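You operate a simulated robot arm through the tools that you are given. There is no shell and no other tool. Be economical: measure what you need, move in short steps, check, and stop when the job is done.

Carry out the task below with a simulated robot arm. There is one attempt and no reset: what you move stays moved.

Task
Wind 2 turns of tape onto the black threaded pipe in the jig.
Fine: leave it in the jig's cup and swing the tape holder out again.

The check looks at the end state, three seconds after you hand in, the way a careful person would. Anything else that was tipped, shoved, dropped, spilled or broken makes it a failure.

Robot
A 6-joint arm with a two-finger parallel gripper on a trunk, on a base that drives. Base frame: it is fixed to the floor where the robot stands at the start and does not move with it; the origin is under the middle of the robot, x ahead of it, y to its left, z up. Readings come in m, degrees, newtons and seconds.
With the tool pointing down near the work surface it reaches from about 0.34 to 0.86 m from the robot's upright axis, wherever it stands. Its first joint turns from -115.0 to 115.0 degrees. Places, roughly: tape holder [0.8, 0, 0.9]. Payload 3.43 kg.
The TCP is the grasp point between the finger pads, 0.034 m short of the fingertips. In the tool frame z runs along the fingers and y along their closing line. Largest opening 0.128 m; finger width 0.024, thickness 0.012; the body of the gripper, 0.048 by 0.13 m, starts 0.096 m behind the TCP.
Orientation is told as [roll, pitch, yaw] about the base's x, y, z axes, in that order, counted from this pose: with the fingers straight down and closing along the base's y, the tool's x points along the base's -x, its y along +y and its z along -z.

Tools
- The arm moves only by the tool arm_command. Its argument "targets" is a list of rows, each a list of 3 entries, a list of its own where there are three numbers: the turn, a rotation vector about the tool's x, y, z in degrees, then the shift along the tool's x, y, z in mm, then the finger opening in mm, from 0 to 128. In form: [[[wx, wy, wz], [tx, ty, tz], hand], ...]. A call has 1 to 12 rows; each row is the pose to reach, as a shift and turn from the pose commanded when the call began, along the tool's axes at that moment. Each row takes 0.2 s and may step no farther than 0.05 m and 8.6 degrees from the row before; otherwise, or with a gripper value out of range, the whole call is refused. A pose out of reach is approached as far as the arm can. The call stops where the force on the tool passes 90 N (or 10 N more than at its start, if that is more) or the arm is blocked; 0.2 s more then pass. The fingers move at their own pace (about 0.108 m/s each) and stop on an object; they squeeze with about 22 N. The grip force told is the motor's: it shows also when the fingers shut on nothing. Time passes only in rows, and 0.2 s behind the last, so rows that repeat a pose let the fingers close. The reply holds the time, the measured pose of the TCP, the force on the tool along the base axes, the opening and the grip force, in the units named above and with some noise, with the torque about the TCP (base axes, N m) and any sound that the robot's microphone picked up.
- Cameras (640 x 400 px; columns grow to the right, rows downward): "scene" is now at [-0.0166, 0.1507, 1.4668]; the picture's right is [-0.47, -0.88, 0.00], its down [-0.45, 0.24, -0.86] and it looks along [0.76, -0.41, -0.51] (base axes); focal length 253 px, centre (320, 200). "wrist" rides on the gripper at [0.076, -0.011, -0.16] in the tool frame; the picture's right is [0.15, 0.99, 0.00], its down [-0.88, 0.13, -0.46] and it looks along [-0.45, 0.07, 0.89] (tool axes); focal length 234 px, centre (320, 200). There is no depth. A picture from a camera that has moved, and an enlarged one, comes with that camera's place and axes in the base frame and with its lens.
- grab_frame(camera): a new picture of that camera. The clock stands still meanwhile.
- move_column(by): slides the trunk up (or, below 0, down) by that many m; the arm and the scene camera ride with it, the base frame stays. It gives what a move gives, with no picture.
- drive_base(legs): drives the robot by 1 to 6 legs, each [ahead, turn to the left] in m and degrees, along the robot's own axes; the way and the turn of a leg run together, so that a leg with both is an arc; at most 1.5 m and 180 degrees a leg. The arm and the cameras ride along, it lands a little off, and it stops where it bumps. It gives what a move gives.
- pan_tilt(pan, tilt): turns the head with the scene camera to pan (to the left, within 103 degrees either way) and tilt (down, from -29 to 69), counted from straight ahead of the robot. It gives what a move gives.
- zoom(camera, box): a new picture of the part [left, top, right, bottom] of that camera's present view, enlarged. The clock stands still meanwhile.
- close_job(): hands the job in; it is judged then, once.

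Go step by step. Nothing tells you exact positions but the pictures and the camera data: compare them with the known pose of the tool, close in by small moves and look again before you grip or let go. The budget is 120 turns and 98 pictures, counting those below and the enlarged ones. Unless the task says otherwise, let go and move clear before handing in, and close with one line.

The tools are called after ">>>" as a command line: name --argument value ..., lists and objects as JSON in quotes. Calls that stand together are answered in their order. arm_command: Moves the arm, as the interface text tells. Its arguments: {"type":"object","properties":{"targets":{"type":"array"}},"required":["targets"]} The other tools are called the same way: move_column (by) slides the trunk up or down; drive_base (legs) drives the base; pan_tilt (pan, tilt) turns the head that bears the scene camera; grab_frame (camera) takes a picture; zoom (camera, box) takes an enlarged picture of a part of a camera's view; close_job () hands the job in.

At the start:

```text
clock: 0.0
tcp_pos: [0.3451, -0.1898, 1.3175]
tcp_rot: [0.0, 0.1, 0.0]
force: [-0.7, -0.4, -0.2]
torque: [0.02, -0.01, 0.02]
width: 0.1279
finger_force: 0.1
trunk travel left (down, up): [-0.725, 0.065]
robot x, y, heading: [0.0018, -0.0014, 0.1]
head pan, tilt: [-28.3, 30.9]
```

scene: 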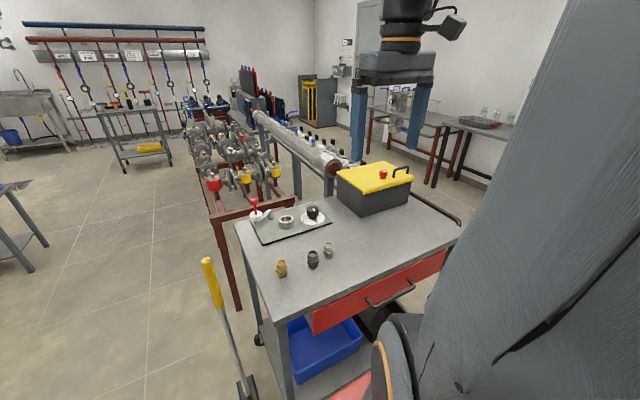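
wrist: 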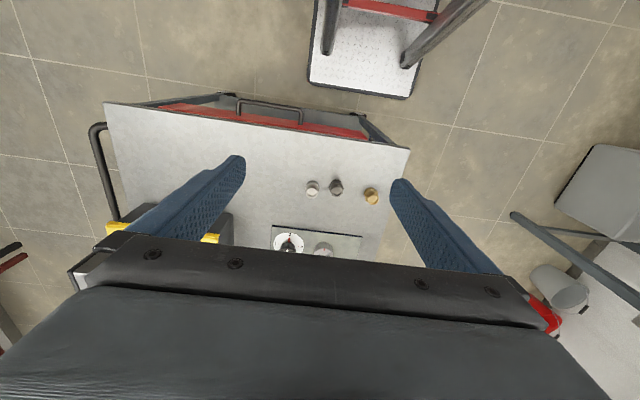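

I see a cart with a tray (jig plate) carrying a red-handled thing, a tape roll and a black thing, and three small fittings in front. I'll enlarge the view to identify them.

>>> zoom --camera "scene" --box '[230, 180, 350, 255]'

>>> zoom --camera "scene" --box '[250, 225, 350, 288]'

```text
5.33 times, centred on (290, 218) of scene
camera zoom: at [-0.0166, 0.1507, 1.4668], right [-0.47, -0.88, 0.0], down [-0.45, 0.24, -0.86], along [0.76, -0.41, -0.51], focal length 1351 px, centre (480, 107)
```

zoom: 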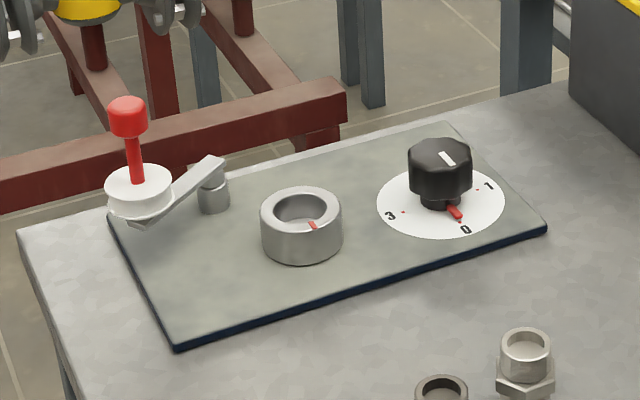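

```text
6.35 times, centred on (300, 256) of scene
camera zoom: at [-0.0166, 0.1507, 1.4668], right [-0.47, -0.88, 0.0], down [-0.45, 0.24, -0.86], along [0.76, -0.41, -0.51], focal length 1608 px, centre (447, -159)
```

zoom: 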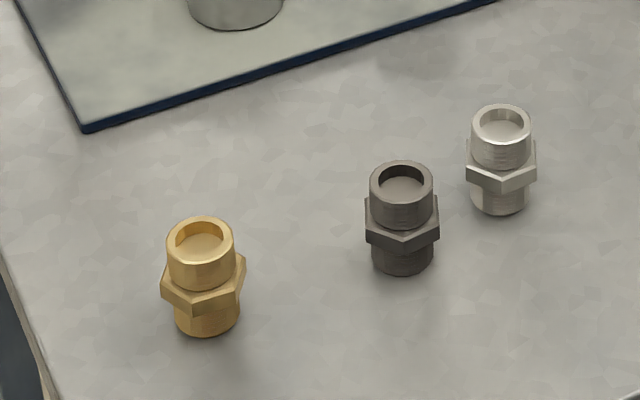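

The black fitting stands at about [0.52, -0.116], the cup at about [0.75, -0.12], the knob (dial 0-1-2-3) at [0.75, -0.23], and the tape arm with its red handle at [0.84, -0.02]. I'll move above the black fitting with the fingers narrowed.

>>> arm_command --targets '[[[0, 0, 0], [-45, 18, 0], 60], [[0, 0, 0], [-90, 36, 0], 60], [[0, 0, 0], [-135, 55, 0], 60], [[0, 0, 0], [-175, 74, 0], 60], [[0, 0, 0], [-175, 74, 0], 60]]'

>>> move_column --by -0.22

>>> grab_frame --camera "wrist"

>>> grab_frame --camera "scene"

```text
clock: 1.2
tcp_pos: [0.5189, -0.1145, 1.3165]
tcp_rot: [0.0, 0.0, 0.0]
force: [0.0, -0.4, -0.3]
torque: [0.03, -0.01, 0.0]
width: 0.0598
finger_force: 0.0
trunk travel left (down, up): [-0.725, 0.065]
robot x, y, heading: [0.0001, -0.0018, 0.1]
head pan, tilt: [-28.3, 30.9]
```

```text
clock: 3.5
tcp_pos: [0.5203, -0.1144, 1.0988]
tcp_rot: [0.0, 0.1, 0.0]
force: [0.5, -0.6, -0.5]
torque: [-0.02, 0.01, -0.03]
width: 0.0602
finger_force: 0.1
trunk travel left (down, up): [-0.505, 0.285]
robot x, y, heading: [-0.0043, -0.0028, 0.2]
head pan, tilt: [-28.3, 30.9]
```

```text
93 pictures are left
camera wrist: at [0.4443, -0.1266, 1.2579], right [-0.15, 0.99, 0.0], down [0.88, 0.13, 0.46], along [0.45, 0.07, -0.89], focal length 234 px, centre (320, 200)
```

wrist: 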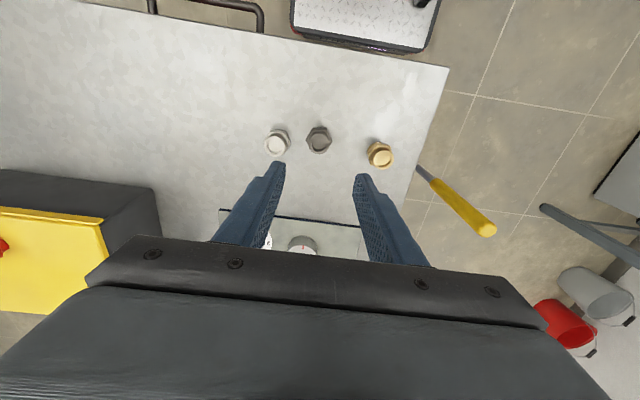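

```text
92 pictures are left
camera scene: at [0.0447, 0.1507, 1.2468], right [-0.47, -0.88, 0.0], down [-0.45, 0.24, -0.86], along [0.76, -0.41, -0.51], focal length 253 px, centre (320, 200)
```

scene: 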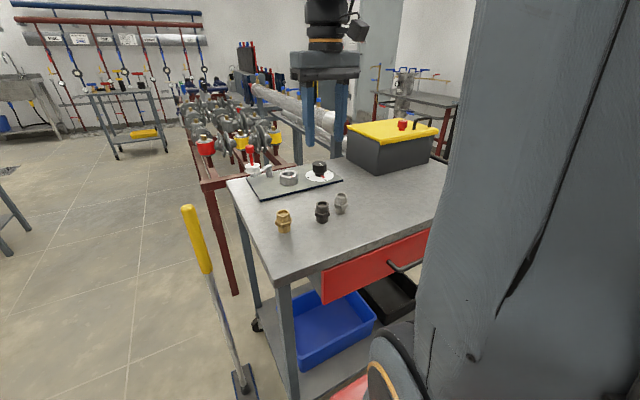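

The tool is roughly over the black fitting. I'll zoom both cameras to refine its position, height and hex orientation.

>>> zoom --camera "wrist" --box '[240, 100, 400, 200]'

>>> zoom --camera "scene" --box '[260, 180, 380, 255]'

>>> zoom --camera "scene" --box '[235, 135, 355, 210]'

```text
4.00 times, centred on (320, 150) of wrist
camera zoom: at [0.4443, -0.1266, 1.2579], right [-0.15, 0.99, 0.0], down [0.88, 0.13, 0.46], along [0.45, 0.07, -0.89], focal length 937 px, centre (320, 400)
```

zoom: 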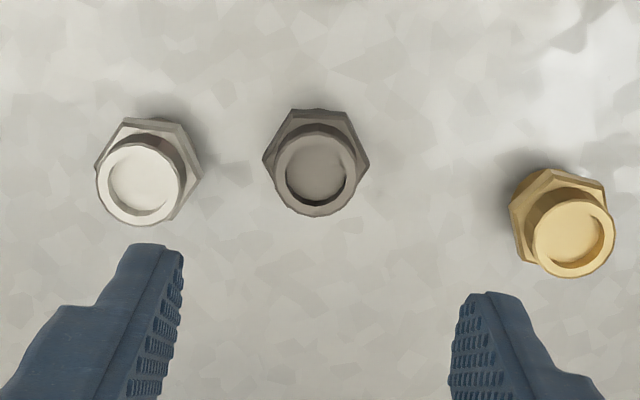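

```text
5.33 times, centred on (320, 218) of scene
camera zoom: at [0.0447, 0.1507, 1.2468], right [-0.47, -0.88, 0.0], down [-0.45, 0.24, -0.86], along [0.76, -0.41, -0.51], focal length 1351 px, centre (320, 107)
```

zoom: 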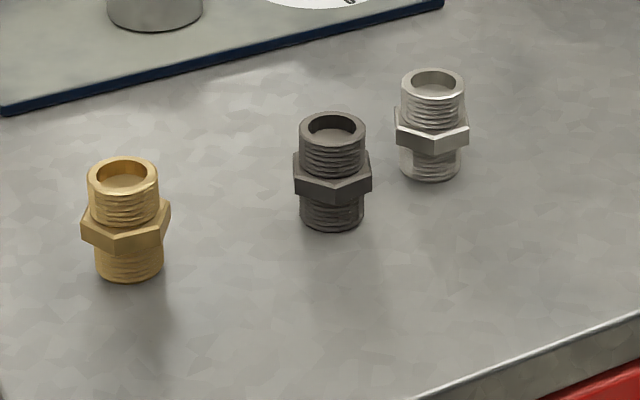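

```text
5.33 times, centred on (295, 172) of scene
camera zoom: at [0.0447, 0.1507, 1.2468], right [-0.47, -0.88, 0.0], down [-0.45, 0.24, -0.86], along [0.76, -0.41, -0.51], focal length 1351 px, centre (453, 347)
```

zoom: 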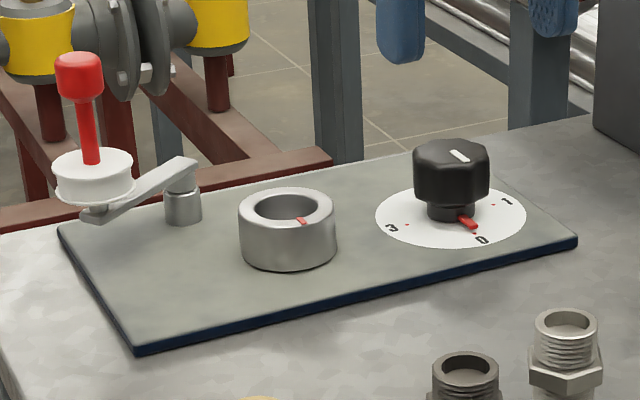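

The black fitting's top rim is at about [0.530, -0.116, 0.908], with the table at z≈0.859. I'll lower the fingers around its upper thread and check before gripping.

>>> arm_command --targets '[[[0, 0, 0], [-10, -1, 40], 60], [[0, 0, 0], [-10, -1, 80], 60], [[0, 0, 0], [-10, -1, 120], 60], [[0, 0, 0], [-10, -1, 145], 60]]'

>>> zoom --camera "wrist" --box '[200, 80, 440, 230]'

>>> zoom --camera "scene" --box '[260, 160, 380, 235]'

```text
clock: 4.5
tcp_pos: [0.5303, -0.1184, 0.9523]
tcp_rot: [0.0, 0.0, -0.1]
force: [0.3, -0.3, 0.5]
torque: [-0.02, -0.01, 0.01]
width: 0.0601
finger_force: 0.0
trunk travel left (down, up): [-0.505, 0.285]
robot x, y, heading: [-0.0014, -0.0014, 0.2]
head pan, tilt: [-28.3, 30.9]
```

```text
2.67 times, centred on (320, 155) of wrist
camera zoom: at [0.4542, -0.1298, 1.113], right [-0.15, 0.99, 0.0], down [0.88, 0.13, 0.46], along [0.45, 0.07, -0.89], focal length 624 px, centre (320, 320)
```

zoom: 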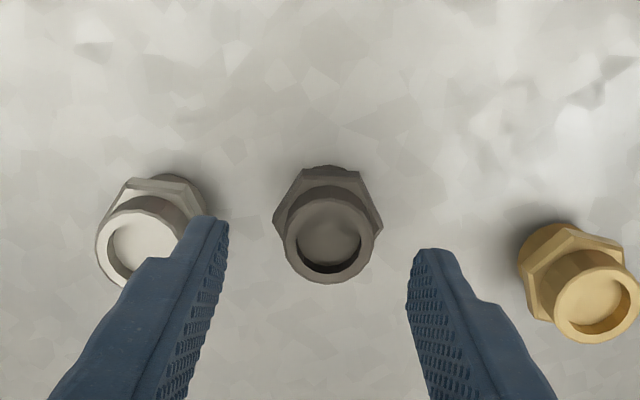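

```text
5.33 times, centred on (320, 198) of scene
camera zoom: at [0.0444, 0.1508, 1.2468], right [-0.47, -0.88, 0.0], down [-0.45, 0.24, -0.86], along [0.76, -0.41, -0.51], focal length 1351 px, centre (320, 213)
```

zoom: 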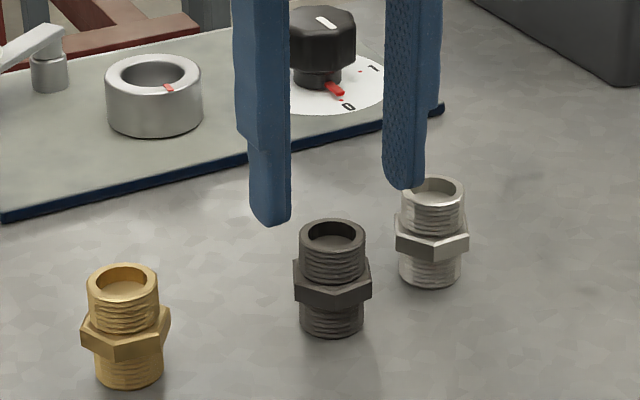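

The fingers sit about 4 mm too far right and are close to the silver fitting. I'll narrow the opening, centre, then descend so the tips take only the upper thread.

>>> arm_command --targets '[[[0, 0, 0], [2, 4, 0], 46], [[0, 0, 0], [2, 4, 0], 46], [[0, 0, 0], [2, 4, 12], 46], [[0, 0, 0], [2, 4, 24], 46]]'

>>> zoom --camera "wrist" --box '[200, 80, 440, 230]'

>>> zoom --camera "scene" --box '[260, 160, 380, 235]'

```text
clock: 5.5
tcp_pos: [0.5273, -0.1126, 0.9282]
tcp_rot: [-0.1, 0.1, -0.1]
force: [-0.4, 0.2, -0.5]
torque: [0.0, -0.01, 0.02]
width: 0.0462
finger_force: 0.1
trunk travel left (down, up): [-0.505, 0.285]
robot x, y, heading: [0.0006, 0.0017, -0.0]
head pan, tilt: [-28.3, 30.9]
```

```text
2.67 times, centred on (320, 155) of wrist
camera zoom: at [0.4526, -0.1237, 1.089], right [-0.15, 0.99, 0.0], down [0.88, 0.13, 0.46], along [0.45, 0.07, -0.89], focal length 624 px, centre (320, 320)
```

zoom: 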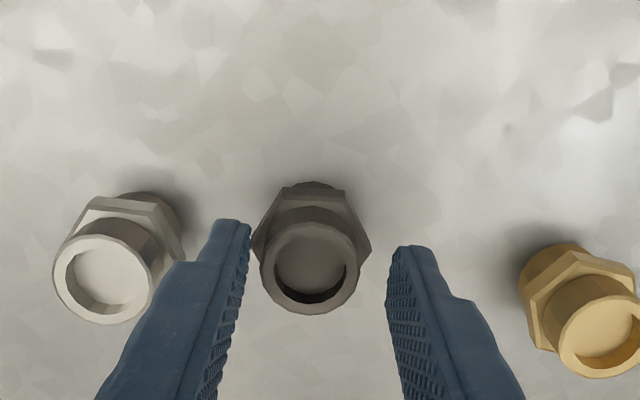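

```text
5.33 times, centred on (320, 198) of scene
camera zoom: at [0.0446, 0.1507, 1.2468], right [-0.47, -0.88, 0.0], down [-0.45, 0.24, -0.86], along [0.76, -0.41, -0.51], focal length 1351 px, centre (320, 213)
```

zoom: 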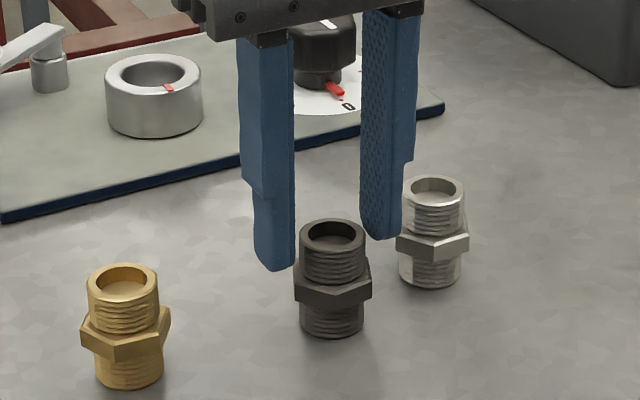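

The pipe lies between the tips, which are at upper-thread height. I'll make a small centring shift and close.

>>> arm_command --targets '[[[0, 0, 0], [1, -2.5, 0], 46], [[0, 0, 0], [1, -2.5, 1], 46], [[0, 0, 0], [1, -2.5, 1], 30], [[0, 0, 0], [1, -2.5, 1], 20], [[0, 0, 0], [1, -2.5, 1], 20], [[0, 0, 0], [1, -2.5, 1], 20]]'

>>> zoom --camera "scene" --box '[260, 160, 380, 235]'

>>> zoom --camera "wrist" --box '[200, 80, 440, 230]'

```text
clock: 6.9
tcp_pos: [0.5278, -0.1152, 0.9272]
tcp_rot: [0.0, 0.1, 0.0]
force: [-1.4, -0.3, -0.6]
torque: [0.02, -0.01, 0.0]
width: 0.0317
finger_force: 21.5
trunk travel left (down, up): [-0.505, 0.285]
robot x, y, heading: [-0.0002, -0.0046, -0.2]
head pan, tilt: [-28.3, 30.9]
```

```text
5.33 times, centred on (320, 198) of scene
camera zoom: at [0.0447, 0.1507, 1.2467], right [-0.47, -0.88, 0.0], down [-0.45, 0.24, -0.86], along [0.76, -0.41, -0.51], focal length 1351 px, centre (320, 213)
```

zoom: 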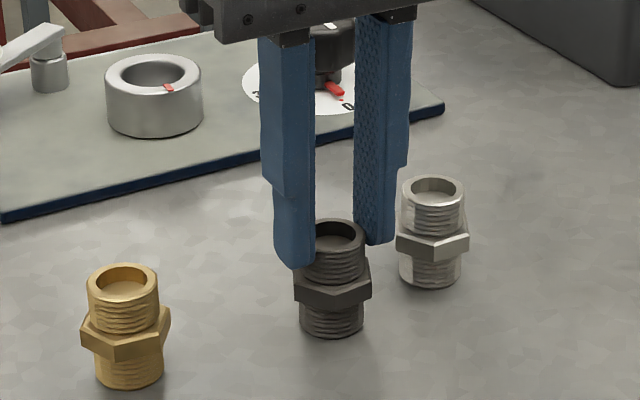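

```text
2.67 times, centred on (320, 155) of wrist
camera zoom: at [0.4517, -0.1266, 1.0877], right [-0.15, 0.99, 0.0], down [0.88, 0.13, 0.46], along [0.45, 0.07, -0.89], focal length 624 px, centre (320, 320)
```

zoom: 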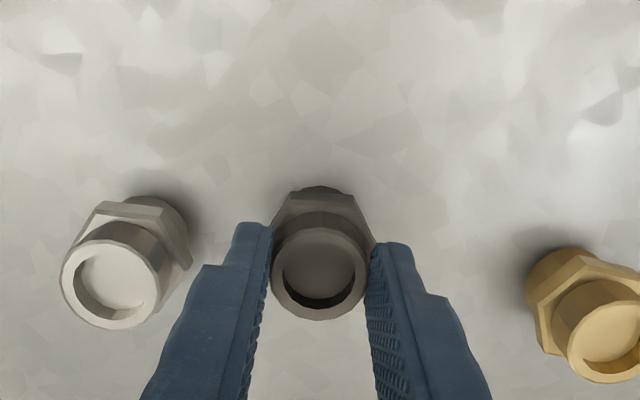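

The pipe is gripped at 31.7 mm, matching the thread. I'll lift it straight up and move toward the cup, stopping short to look.

>>> arm_command --targets '[[[0, 0, 0], [0, 0, -5], 20], [[0, 0, 0], [0, 0, -40], 20], [[0, 0, 0], [0, 0, -80], 20], [[0, 0, 0], [0, 0, -110], 20], [[0, 0, 0], [-40, 0, -110], 20], [[0, 0, 0], [-80, 0, -110], 20], [[0, 0, 0], [-120, 0, -110], 20], [[0, 0, 0], [-140, 0, -110], 20]]'

>>> grab_frame --camera "wrist"

>>> zoom --camera "scene" --box '[235, 115, 379, 205]'

```text
clock: 8.7
tcp_pos: [0.6657, -0.1138, 1.0367]
tcp_rot: [0.0, -0.1, 0.0]
force: [-0.7, 0.1, -0.3]
torque: [0.01, -0.02, 0.05]
width: 0.0317
finger_force: 21.9
trunk travel left (down, up): [-0.505, 0.285]
robot x, y, heading: [-0.0009, -0.0009, -0.1]
head pan, tilt: [-28.3, 30.9]
```

```text
82 pictures are left
camera wrist: at [0.5911, -0.1255, 1.1979], right [-0.15, 0.99, 0.0], down [0.88, 0.13, 0.46], along [0.45, 0.07, -0.89], focal length 234 px, centre (320, 200)
```

wrist: 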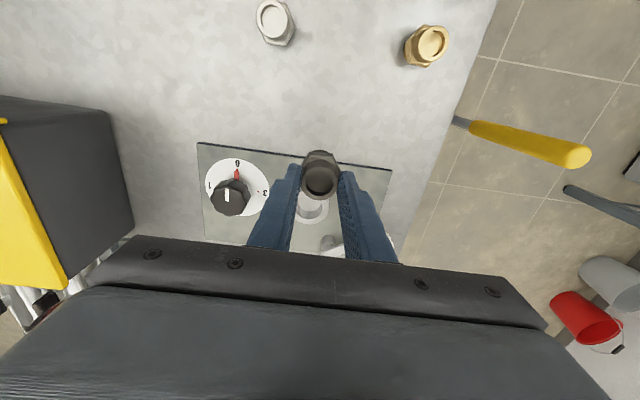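

```text
4.44 times, centred on (307, 160) of scene
camera zoom: at [0.0444, 0.1507, 1.2468], right [-0.47, -0.88, 0.0], down [-0.45, 0.24, -0.86], along [0.76, -0.41, -0.51], focal length 1126 px, centre (378, 378)
```

zoom: 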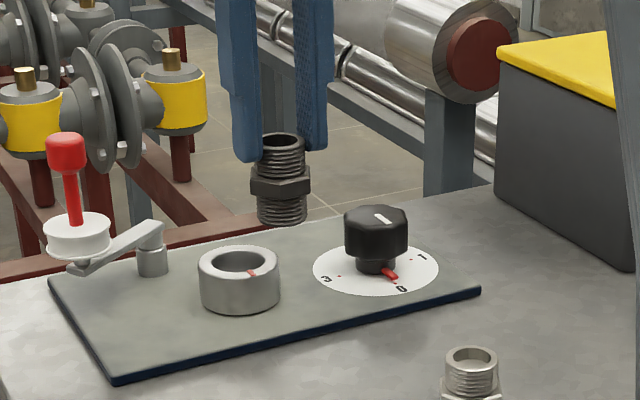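

The pipe is held cleanly. I'll zoom the wrist view to triangulate the cup.

>>> zoom --camera "wrist" --box '[190, 130, 430, 280]'

```text
2.67 times, centred on (310, 205) of wrist
camera zoom: at [0.5911, -0.1255, 1.1979], right [-0.15, 0.99, 0.0], down [0.88, 0.13, 0.46], along [0.45, 0.07, -0.89], focal length 624 px, centre (347, 187)
```

zoom: 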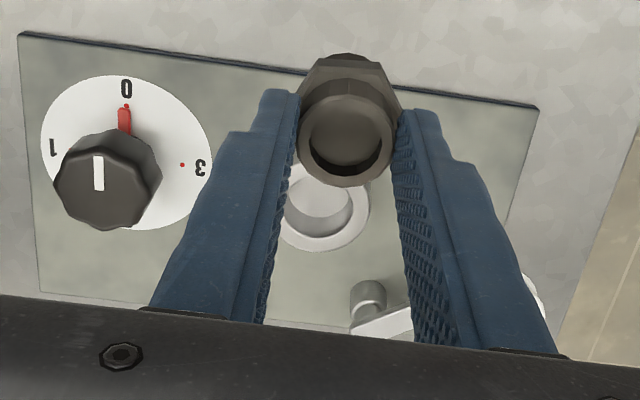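

The cup's rim centre triangulates to about [0.754, -0.117, 0.899], with the pipe 2 mm behind the TCP. I'll move above it and hover about 12 mm over the rim.

>>> arm_command --targets '[[[0, 0, 0], [-45, -1, 0], 20], [[0, 0, 0], [-89, -2, 0], 20], [[0, 0, 0], [-89, -2, 30], 20], [[0, 0, 0], [-89, -2, 56], 20], [[0, 0, 0], [-89, -2, 56], 20]]'

>>> zoom --camera "scene" --box '[245, 130, 341, 190]'

>>> zoom --camera "wrist" --box '[230, 90, 390, 190]'

```text
clock: 9.9
tcp_pos: [0.7562, -0.1146, 0.9816]
tcp_rot: [0.0, 0.0, 0.0]
force: [0.4, 0.4, -1.1]
torque: [0.02, -0.01, 0.02]
width: 0.0318
finger_force: 22.0
trunk travel left (down, up): [-0.505, 0.285]
robot x, y, heading: [-0.003, 0.0001, 0.2]
head pan, tilt: [-28.3, 30.9]
```

```text
6.67 times, centred on (293, 160) of scene
camera zoom: at [0.0447, 0.1507, 1.2468], right [-0.47, -0.88, 0.0], down [-0.45, 0.24, -0.86], along [0.76, -0.41, -0.51], focal length 1688 px, centre (500, 467)
```

zoom: 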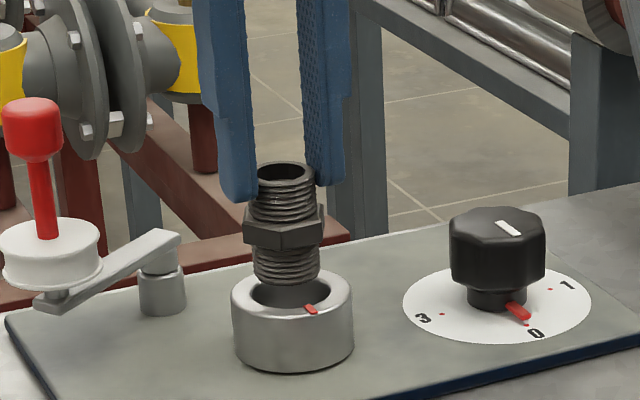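

```text
4.00 times, centred on (310, 140) of wrist
camera zoom: at [0.6803, -0.1256, 1.1406], right [-0.15, 0.99, 0.0], down [0.88, 0.13, 0.46], along [0.45, 0.07, -0.89], focal length 937 px, centre (360, 440)
```

zoom: 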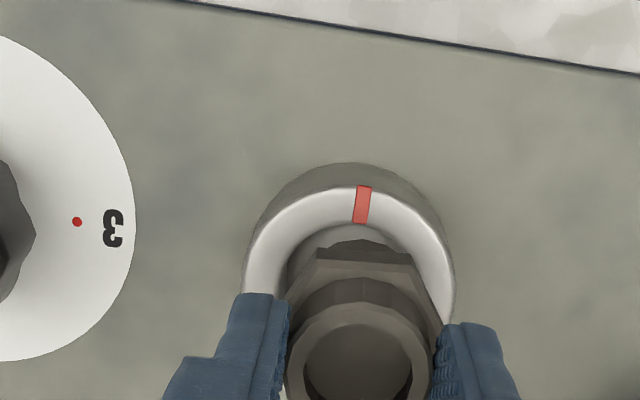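

The pipe hovers centred within 2–3 mm; the thread should enter and the hex may rest on the rim. I'll nudge and descend part way.

>>> arm_command --targets '[[[0, 0, 0], [-2.5, -1.5, 0], 20], [[0, 0, 0], [-2.5, -1.5, 6], 20], [[0, 0, 0], [-2.5, -1.5, 12], 20], [[0, 0, 0], [-2.5, -1.5, 17], 20], [[0, 0, 0], [-2.5, -1.5, 22], 20]]'

>>> zoom --camera "scene" --box '[245, 130, 341, 190]'

```text
clock: 11.1
tcp_pos: [0.7582, -0.1182, 0.96]
tcp_rot: [0.0, 0.0, 0.0]
force: [0.2, -0.1, -0.6]
torque: [0.0, -0.03, 0.04]
width: 0.0317
finger_force: 22.0
trunk travel left (down, up): [-0.505, 0.285]
robot x, y, heading: [-0.0006, -0.0012, -0.0]
head pan, tilt: [-28.3, 30.9]
```

```text
6.67 times, centred on (293, 160) of scene
camera zoom: at [0.0447, 0.1507, 1.2467], right [-0.47, -0.88, 0.0], down [-0.45, 0.24, -0.86], along [0.76, -0.41, -0.51], focal length 1688 px, centre (500, 467)
```

zoom: 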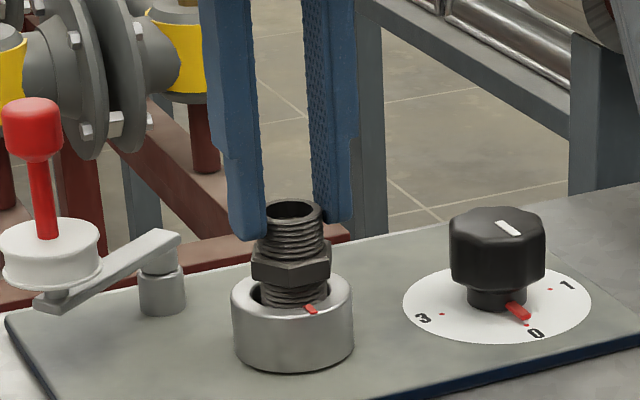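

The thread is entering the hole without contact force. I'll continue down in small steps, watching for contact.

>>> arm_command --targets '[[[0, 0, 0], [0, 1, 3], 20], [[0, 0, 0], [0, 1, 6], 20], [[0, 0, 0], [0, 1, 8], 20]]'

>>> zoom --camera "scene" --box '[245, 130, 341, 190]'

>>> zoom --camera "wrist" --box '[230, 90, 390, 190]'

```text
clock: 11.9
tcp_pos: [0.7581, -0.1167, 0.9511]
tcp_rot: [0.1, 0.0, 0.1]
force: [0.1, 0.9, -1.2]
torque: [-0.02, 0.03, 0.04]
width: 0.0314
finger_force: 22.3
trunk travel left (down, up): [-0.505, 0.285]
robot x, y, heading: [0.001, 0.0015, 0.1]
head pan, tilt: [-28.3, 30.9]
```

```text
6.67 times, centred on (293, 160) of scene
camera zoom: at [0.0447, 0.1507, 1.2467], right [-0.47, -0.88, 0.0], down [-0.45, 0.24, -0.86], along [0.76, -0.41, -0.51], focal length 1688 px, centre (500, 467)
```

zoom: 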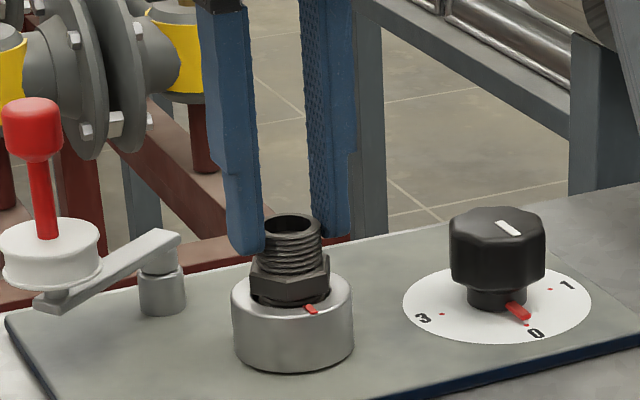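

```text
4.00 times, centred on (310, 140) of wrist
camera zoom: at [0.6832, -0.1281, 1.1126], right [-0.15, 0.99, 0.0], down [0.88, 0.13, 0.46], along [0.45, 0.07, -0.89], focal length 937 px, centre (360, 440)
```

zoom: 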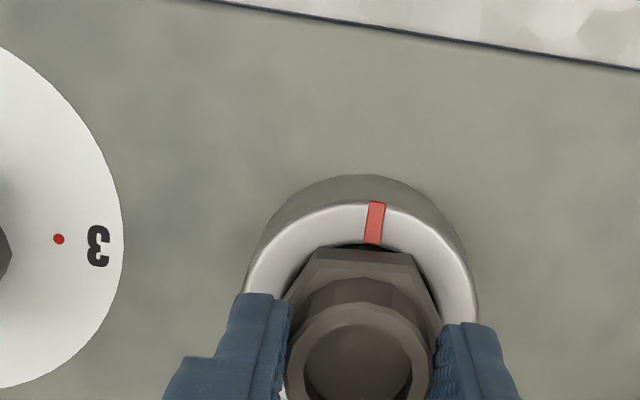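

Still no contact, and the hex is just over the rim. I'll lower a few more millimetres.

>>> arm_command --targets '[[[0, 0, 0], [0, 0, 1.5], 20], [[0, 0, 0], [0, 0, 3], 20]]'

>>> zoom --camera "scene" --box '[245, 130, 341, 190]'

```text
clock: 12.5
tcp_pos: [0.7589, -0.1166, 0.9484]
tcp_rot: [-0.1, 0.0, 0.0]
force: [1.0, 1.4, 0.5]
torque: [0.02, 0.01, 0.02]
width: 0.0315
finger_force: 21.7
trunk travel left (down, up): [-0.505, 0.285]
robot x, y, heading: [-0.0, -0.0031, 0.2]
head pan, tilt: [-28.3, 30.9]
```

```text
6.67 times, centred on (293, 160) of scene
camera zoom: at [0.0447, 0.1507, 1.2468], right [-0.47, -0.88, 0.0], down [-0.45, 0.24, -0.86], along [0.76, -0.41, -0.51], focal length 1688 px, centre (500, 467)
```

zoom: 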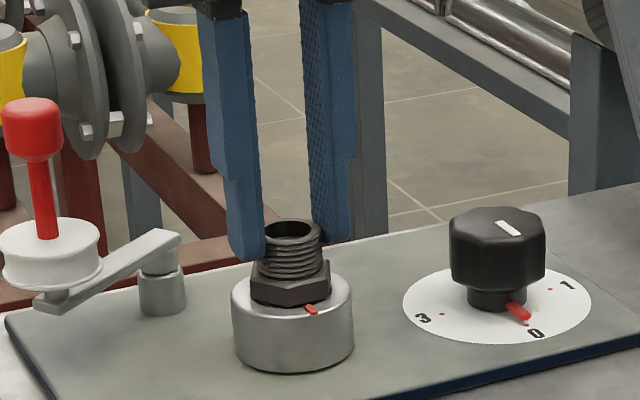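

>>> arm_command --targets '[[[0, 0, 0], [0, 0, 1], 20], [[0, 0, 0], [0, 0, 2], 20], [[0, 0, 0], [0, 0, 2], 20]]'

>>> zoom --camera "scene" --box '[245, 130, 341, 190]'

```text
clock: 13.3
tcp_pos: [0.7588, -0.1172, 0.9474]
tcp_rot: [-0.1, -0.2, 0.0]
force: [1.5, 1.0, 13.5]
torque: [0.03, -0.15, 0.12]
width: 0.0319
finger_force: 22.3
trunk travel left (down, up): [-0.505, 0.285]
robot x, y, heading: [-0.0026, -0.0013, 0.0]
head pan, tilt: [-28.3, 30.9]
```

```text
6.67 times, centred on (293, 160) of scene
camera zoom: at [0.0442, 0.1508, 1.2468], right [-0.47, -0.88, 0.0], down [-0.45, 0.24, -0.86], along [0.76, -0.41, -0.51], focal length 1688 px, centre (500, 467)
```

zoom: 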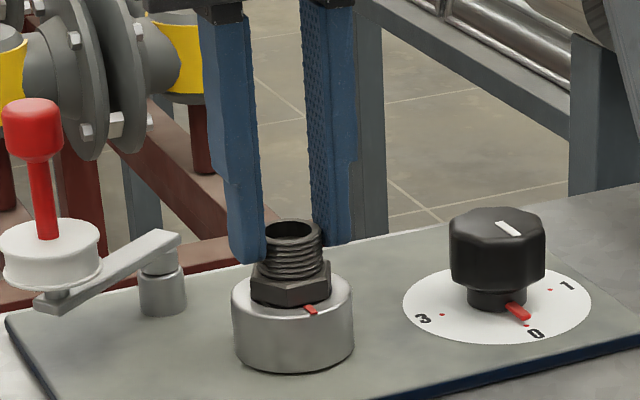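

Contact at 13 N: the hex is resting on the cup. I'll open gently and lift clear, then check the seating.

>>> arm_command --targets '[[[0, 0, 0], [0, 0, -1], 34], [[0, 0, 0], [0, 0, -1], 48], [[0, 0, 0], [0, 0, -1], 50], [[0, 0, 0], [0, 0, -30], 50], [[0, 0, 0], [0, 0, -70], 50], [[0, 0, 0], [40, 0, -100], 50]]'

>>> zoom --camera "scene" --box '[235, 125, 347, 195]'

>>> zoom --camera "wrist" --box '[160, 80, 480, 280]'

```text
clock: 14.7
tcp_pos: [0.7189, -0.1184, 1.0439]
tcp_rot: [0.0, 0.1, 0.0]
force: [0.2, 0.1, -0.9]
torque: [-0.01, 0.09, -0.03]
width: 0.0499
finger_force: 0.1
trunk travel left (down, up): [-0.505, 0.285]
robot x, y, heading: [0.0028, 0.0021, 0.3]
head pan, tilt: [-28.3, 30.9]
```

```text
5.71 times, centred on (291, 160) of scene
camera zoom: at [0.0454, 0.1506, 1.2467], right [-0.47, -0.88, 0.0], down [-0.45, 0.24, -0.86], along [0.76, -0.41, -0.51], focal length 1447 px, centre (486, 429)
```

zoom: 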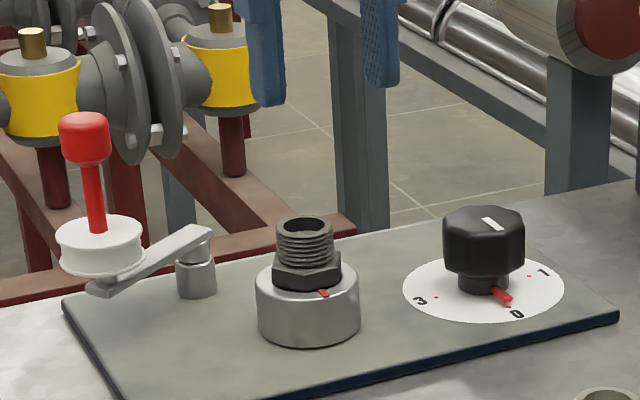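

```text
2.00 times, centred on (320, 180) of wrist
camera zoom: at [0.6436, -0.1294, 1.2054], right [-0.15, 0.99, 0.0], down [0.88, 0.13, 0.45], along [0.45, 0.07, -0.89], focal length 468 px, centre (320, 240)
```

zoom: 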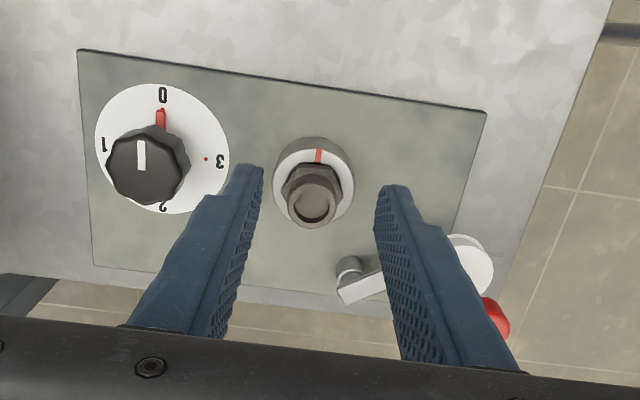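

The pipe is seated upright in the cup; the dial reads 0 (toward the robot), 1 toward -y, 2 far, 3 toward +y. The red tape handle is at about [0.777, -0.009, 0.99] on a lever pivoting near [0.83, -0.08]; I'll hover over the handle.

>>> arm_command --targets '[[[0, 0, 0], [0, 0, -40], 60], [[0, 0, 0], [-20, 36, -45], 60], [[0, 0, 0], [-40, 72, -45], 60], [[0, 0, 0], [-58, 109, -45], 60], [[0, 0, 0], [-58, 109, -45], 60]]'

>>> zoom --camera "scene" --box '[215, 105, 343, 185]'

>>> zoom --camera "wrist" --box '[160, 80, 480, 280]'

```text
clock: 15.9
tcp_pos: [0.7771, -0.0066, 1.089]
tcp_rot: [0.1, -0.1, 0.0]
force: [-0.2, 0.0, 0.3]
torque: [0.0, 0.01, 0.03]
width: 0.0597
finger_force: 0.1
trunk travel left (down, up): [-0.505, 0.285]
robot x, y, heading: [-0.0001, 0.0022, 0.1]
head pan, tilt: [-28.3, 30.9]
```

```text
5.00 times, centred on (279, 145) of scene
camera zoom: at [0.0447, 0.1507, 1.2468], right [-0.47, -0.88, 0.0], down [-0.45, 0.24, -0.86], along [0.76, -0.41, -0.51], focal length 1266 px, centre (525, 475)
```

zoom: 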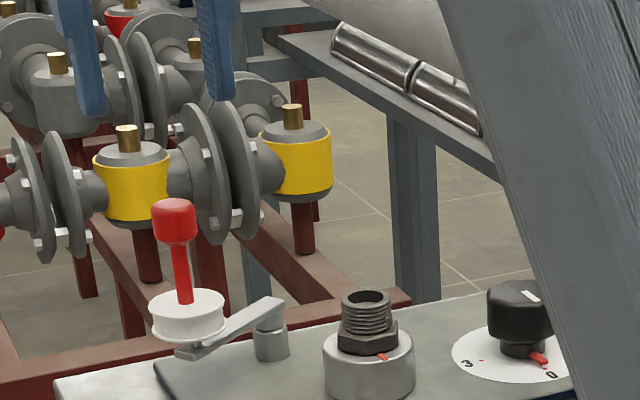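

```text
2.00 times, centred on (320, 180) of wrist
camera zoom: at [0.7015, -0.0189, 1.2497], right [-0.15, 0.99, 0.0], down [0.88, 0.13, 0.46], along [0.45, 0.07, -0.89], focal length 468 px, centre (320, 240)
```

zoom: 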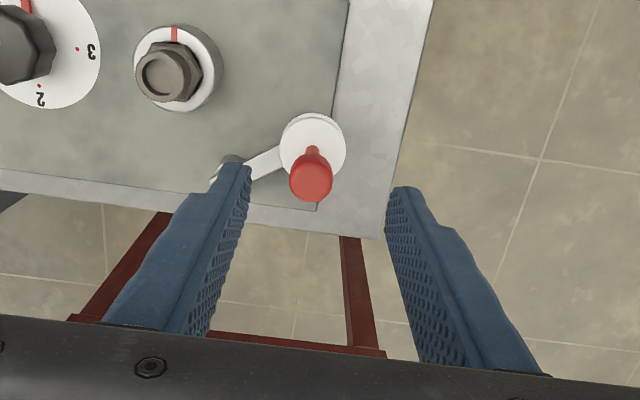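

The handle knob is at about [0.79, -0.011, 0.994], and 27 mm wide. I'll descend so the open fingers straddle it, keeping above the spool.

>>> arm_command --targets '[[[0, 0, 0], [-12, -2, 0], 60], [[0, 0, 0], [-12, -2, 40], 60], [[0, 0, 0], [-12, -2, 80], 60]]'

>>> zoom --camera "scene" --box '[215, 105, 343, 185]'

>>> zoom --camera "wrist" --box '[160, 80, 480, 280]'

```text
clock: 16.7
tcp_pos: [0.7892, -0.0102, 1.0106]
tcp_rot: [0.0, 0.1, 0.1]
force: [-0.3, 0.3, 0.1]
torque: [-0.01, -0.02, -0.02]
width: 0.06
finger_force: 0.0
trunk travel left (down, up): [-0.505, 0.285]
robot x, y, heading: [0.0034, 0.0003, 0.1]
head pan, tilt: [-28.3, 30.9]
```

```text
5.00 times, centred on (279, 145) of scene
camera zoom: at [0.0445, 0.1507, 1.2468], right [-0.47, -0.88, 0.0], down [-0.45, 0.24, -0.86], along [0.76, -0.41, -0.51], focal length 1266 px, centre (525, 475)
```

zoom: 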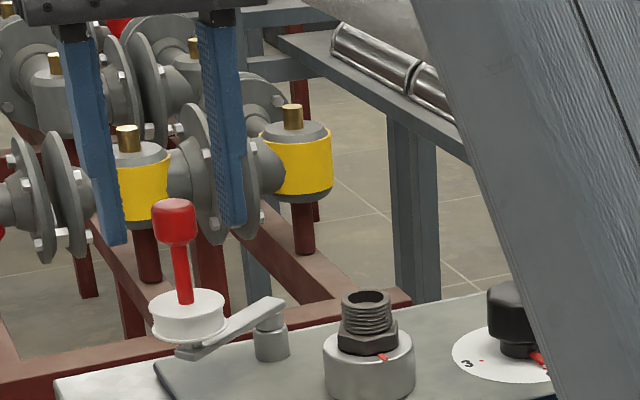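

```text
2.00 times, centred on (320, 180) of wrist
camera zoom: at [0.7138, -0.0202, 1.171], right [-0.15, 0.99, 0.0], down [0.88, 0.13, 0.46], along [0.45, 0.07, -0.89], focal length 468 px, centre (320, 240)
```

zoom: 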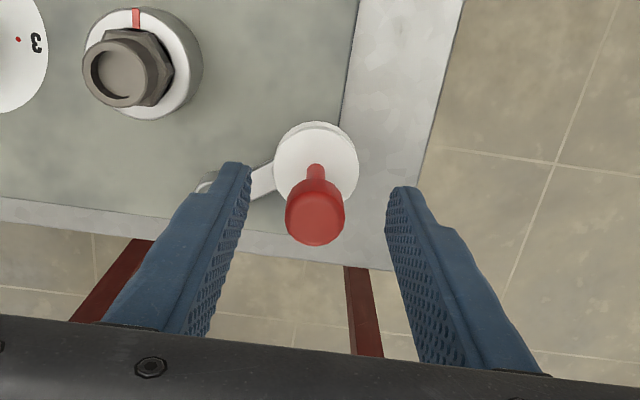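

The knob is centred between the fingers. I'll narrow to a loose cage and swing the lever along its arc toward the pipe, stopping short of contact.

>>> arm_command --targets '[[[0, 0, 0], [0, 0, 5], 36], [[0, 0, 0], [0, 0, 5], 36], [[0, 0, 0], [11, -8, 5], 36], [[0, 0, 0], [21, -18, 5], 36], [[0, 0, 0], [29, -29.5, 5], 36], [[0, 0, 0], [35, -42, 5], 36]]'

>>> zoom --camera "scene" --box '[215, 105, 343, 185]'

>>> zoom --camera "wrist" --box '[160, 80, 480, 280]'

```text
clock: 18.1
tcp_pos: [0.7517, -0.0499, 1.0068]
tcp_rot: [0.0, 0.1, 0.1]
force: [-27.0, 15.5, 1.7]
torque: [0.39, 0.56, 0.77]
width: 0.0449
finger_force: 7.5
trunk travel left (down, up): [-0.505, 0.285]
robot x, y, heading: [-0.0012, 0.0001, 0.3]
head pan, tilt: [-28.3, 30.9]
```

```text
5.00 times, centred on (279, 145) of scene
camera zoom: at [0.043, 0.1517, 1.2467], right [-0.47, -0.88, 0.0], down [-0.45, 0.24, -0.86], along [0.76, -0.41, -0.51], focal length 1266 px, centre (525, 475)
```

zoom: 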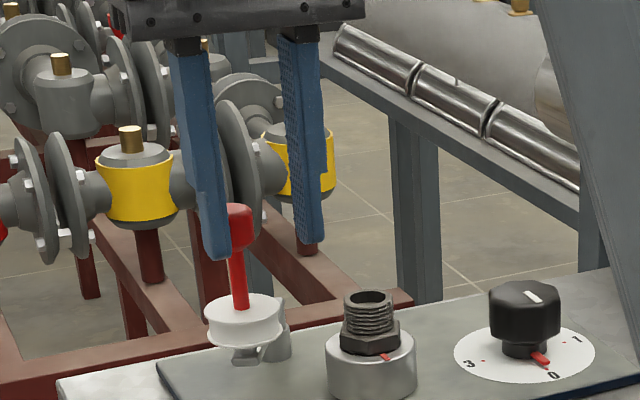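

```text
2.00 times, centred on (320, 180) of wrist
camera zoom: at [0.6762, -0.0619, 1.1668], right [-0.15, 0.99, 0.0], down [0.88, 0.13, 0.45], along [0.45, 0.07, -0.89], focal length 468 px, centre (320, 240)
```

zoom: 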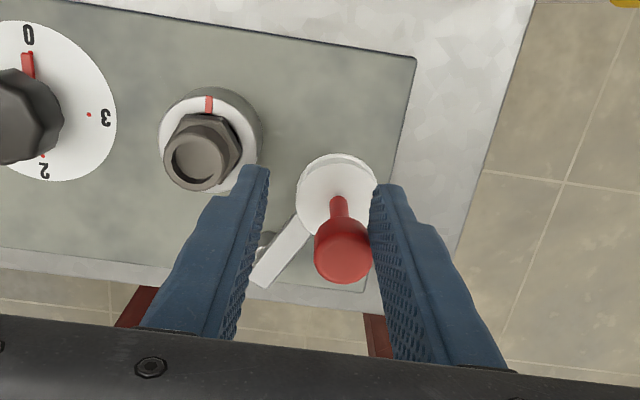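

The lever turned, but my arc ran about 10 mm too far toward the robot, so the knob wedged on the finger's edge. I'll re-centre in x and continue with the corrected arc (pivot about [0.828, -0.075], r about 75 mm).

>>> arm_command --targets '[[[0, 0, 0], [-9, 6, 0], 38], [[0, 0, 0], [-9, 4, 0], 36], [[0, 0, 0], [-7, 0, 0], 36], [[0, 0, 0], [-4, -6, 0], 36], [[0, 0, 0], [-3, -11, 0], 36]]'

>>> zoom --camera "scene" --box '[215, 105, 343, 185]'

>>> zoom --camera "wrist" --box '[160, 80, 480, 280]'

```text
clock: 19.3
tcp_pos: [0.7488, -0.0604, 1.0073]
tcp_rot: [0.1, 0.7, -0.1]
force: [-66.5, 35.8, -3.1]
torque: [1.1, 0.78, 2.3]
width: 0.0562
finger_force: 17.6
trunk travel left (down, up): [-0.505, 0.285]
robot x, y, heading: [-0.0031, -0.0008, 0.1]
head pan, tilt: [-28.3, 30.9]
```

```text
5.00 times, centred on (279, 145) of scene
camera zoom: at [0.0413, 0.1527, 1.2467], right [-0.47, -0.88, 0.0], down [-0.45, 0.24, -0.86], along [0.76, -0.41, -0.51], focal length 1266 px, centre (525, 475)
```

zoom: 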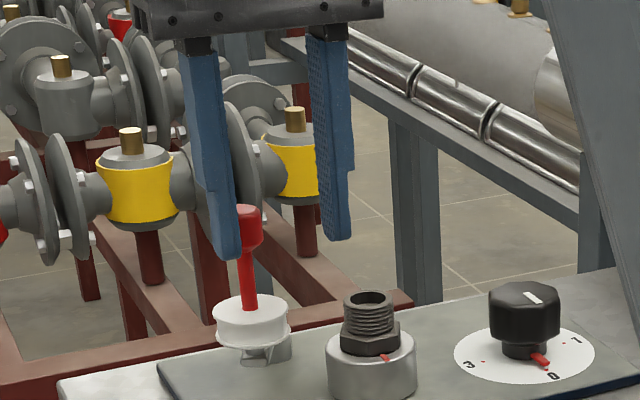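

```text
2.00 times, centred on (320, 180) of wrist
camera zoom: at [0.6756, -0.0724, 1.1678], right [-0.15, 0.99, 0.0], down [0.89, 0.13, 0.44], along [0.44, 0.07, -0.9], focal length 468 px, centre (320, 240)
```

zoom: 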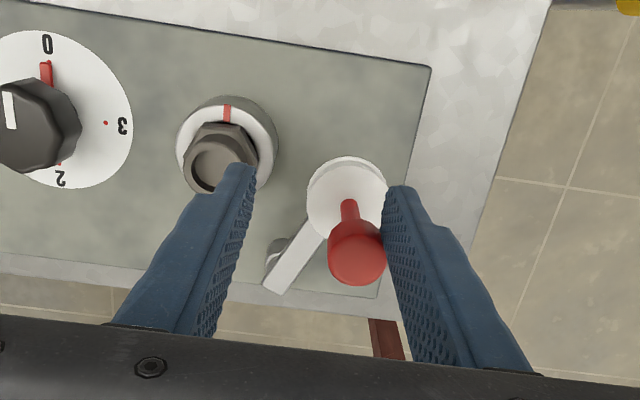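

The left finger's edge is wedging the knob radially instead of pushing it tangentially. I'll back off, re-centre further out in x, and look again.

>>> arm_command --targets '[[[0, 0, 0], [4, 10, 0], 64], [[0, 0, 0], [4, 14, 0], 64], [[0, 0, 0], [-14, 14, 0], 64], [[0, 0, 0], [-14, 14, 0], 64]]'

>>> zoom --camera "scene" --box '[215, 105, 343, 185]'

>>> zoom --camera "wrist" --box '[160, 80, 480, 280]'

```text
clock: 20.3
tcp_pos: [0.7706, -0.0505, 1.0071]
tcp_rot: [0.0, -0.1, 0.0]
force: [-0.4, -0.5, -0.5]
torque: [0.04, 0.0, -0.03]
width: 0.0643
finger_force: 0.0
trunk travel left (down, up): [-0.505, 0.285]
robot x, y, heading: [0.0003, 0.0012, 0.2]
head pan, tilt: [-28.3, 30.9]
```

```text
5.00 times, centred on (279, 145) of scene
camera zoom: at [0.0448, 0.151, 1.2468], right [-0.47, -0.88, 0.0], down [-0.45, 0.24, -0.86], along [0.76, -0.41, -0.51], focal length 1266 px, centre (525, 475)
```

zoom: 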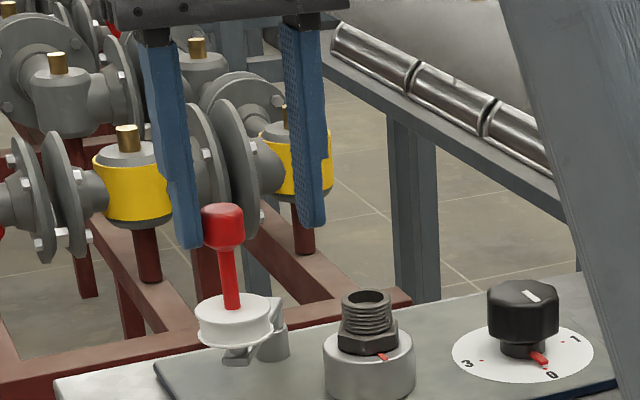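

```text
2.00 times, centred on (320, 180) of wrist
camera zoom: at [0.6952, -0.0616, 1.168], right [-0.15, 0.99, 0.0], down [0.88, 0.13, 0.46], along [0.45, 0.07, -0.89], focal length 468 px, centre (320, 240)
```

zoom: 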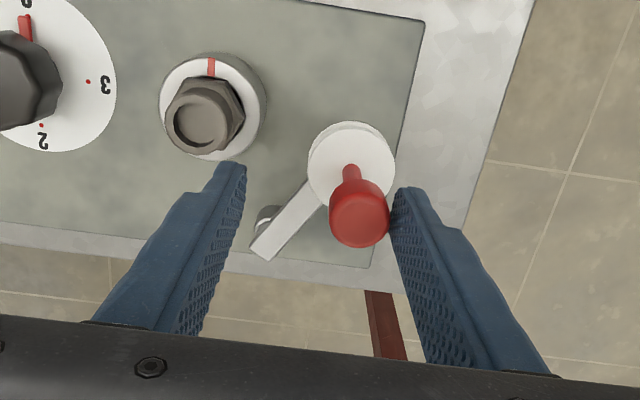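

The knob is at about [0.766, -0.035] next to the left finger's inner face. Now I'll push it in -y, easing x along the arc.

>>> arm_command --targets '[[[0, 0, 0], [0, -6, 0], 56], [[0, 0, 0], [3, -12, 0], 46], [[0, 0, 0], [5, -12, 0], 38], [[0, 0, 0], [7, -17, 0], 38], [[0, 0, 0], [9, -22, 0], 38]]'

>>> zoom --camera "scene" --box '[215, 105, 343, 185]'

>>> zoom --camera "wrist" --box '[160, 80, 480, 280]'

```text
clock: 21.5
tcp_pos: [0.762, -0.0701, 1.0068]
tcp_rot: [0.1, 0.0, 0.0]
force: [0.6, 0.1, -0.4]
torque: [0.0, 0.0, 0.01]
width: 0.0378
finger_force: 0.2
trunk travel left (down, up): [-0.505, 0.285]
robot x, y, heading: [0.0011, -0.0005, 0.2]
head pan, tilt: [-28.3, 30.9]
```

```text
5.00 times, centred on (279, 145) of scene
camera zoom: at [0.0447, 0.1511, 1.2467], right [-0.47, -0.88, 0.0], down [-0.45, 0.24, -0.86], along [0.76, -0.41, -0.51], focal length 1266 px, centre (525, 475)
```

zoom: 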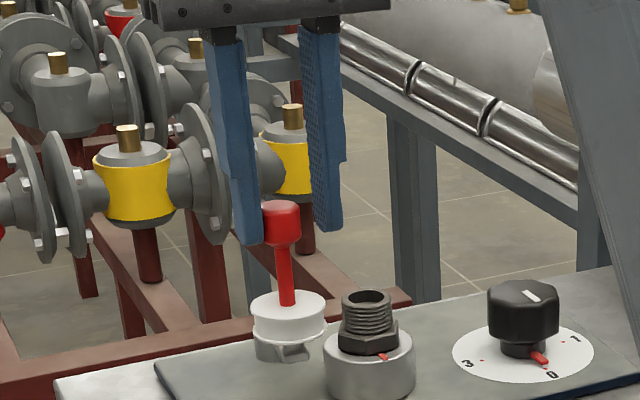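

```text
2.00 times, centred on (320, 180) of wrist
camera zoom: at [0.6863, -0.0824, 1.1673], right [-0.15, 0.99, 0.0], down [0.88, 0.13, 0.46], along [0.45, 0.07, -0.89], focal length 468 px, centre (320, 240)
```

zoom: 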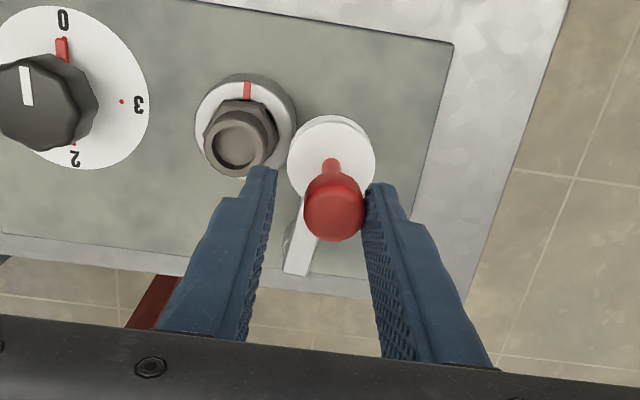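

It swings freely now; the spool is about 10 mm from the pipe thread. I'll push on in small steps until light contact.

>>> arm_command --targets '[[[0, 0, 0], [0, -4, 0], 38], [[0, 0, 0], [0, -8, 0], 38]]'

>>> zoom --camera "scene" --box '[247, 125, 343, 185]'

>>> zoom --camera "wrist" --box '[160, 80, 480, 280]'

```text
clock: 22.1
tcp_pos: [0.7617, -0.0787, 1.0067]
tcp_rot: [0.1, 0.0, 0.0]
force: [-0.6, 0.2, -0.2]
torque: [0.01, 0.01, 0.02]
width: 0.038
finger_force: 0.1
trunk travel left (down, up): [-0.505, 0.285]
robot x, y, heading: [0.0001, 0.0003, -0.0]
head pan, tilt: [-28.3, 30.9]
```

```text
6.67 times, centred on (295, 155) of scene
camera zoom: at [0.0447, 0.1511, 1.2467], right [-0.47, -0.88, 0.0], down [-0.45, 0.24, -0.86], along [0.76, -0.41, -0.51], focal length 1688 px, centre (487, 500)
```

zoom: 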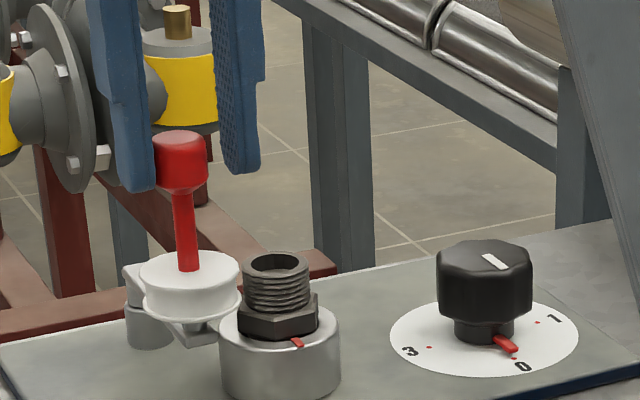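

```text
2.00 times, centred on (320, 180) of wrist
camera zoom: at [0.6859, -0.0902, 1.1669], right [-0.15, 0.99, 0.0], down [0.88, 0.13, 0.46], along [0.45, 0.07, -0.89], focal length 468 px, centre (320, 240)
```

zoom: 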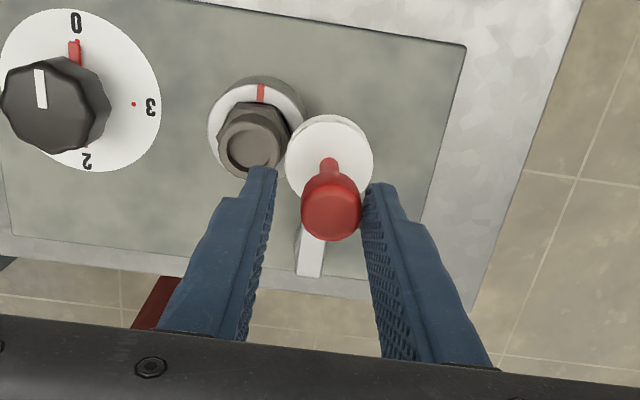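

>>> arm_command --targets '[[[0, 0, 0], [0, -2, 0], 38], [[0, 0, 0], [0, -4, 0], 38], [[0, 0, 0], [0, -4, 0], 38]]'

>>> zoom --camera "scene" --box '[247, 125, 343, 185]'

```text
clock: 22.9
tcp_pos: [0.7617, -0.0812, 1.0062]
tcp_rot: [0.0, 0.0, 0.0]
force: [-0.2, 5.3, -1.1]
torque: [0.04, -0.01, -0.01]
width: 0.0412
finger_force: 2.3
trunk travel left (down, up): [-0.505, 0.285]
robot x, y, heading: [0.0014, 0.0002, 0.0]
head pan, tilt: [-28.3, 30.9]
```

```text
6.67 times, centred on (295, 155) of scene
camera zoom: at [0.0447, 0.1513, 1.2467], right [-0.47, -0.88, 0.0], down [-0.45, 0.24, -0.86], along [0.76, -0.41, -0.51], focal length 1688 px, centre (487, 500)
```

zoom: 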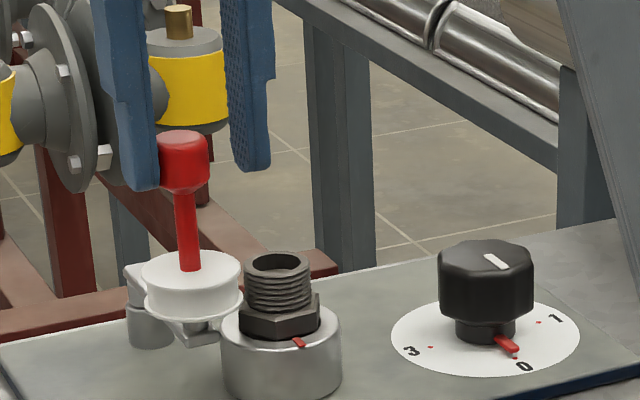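

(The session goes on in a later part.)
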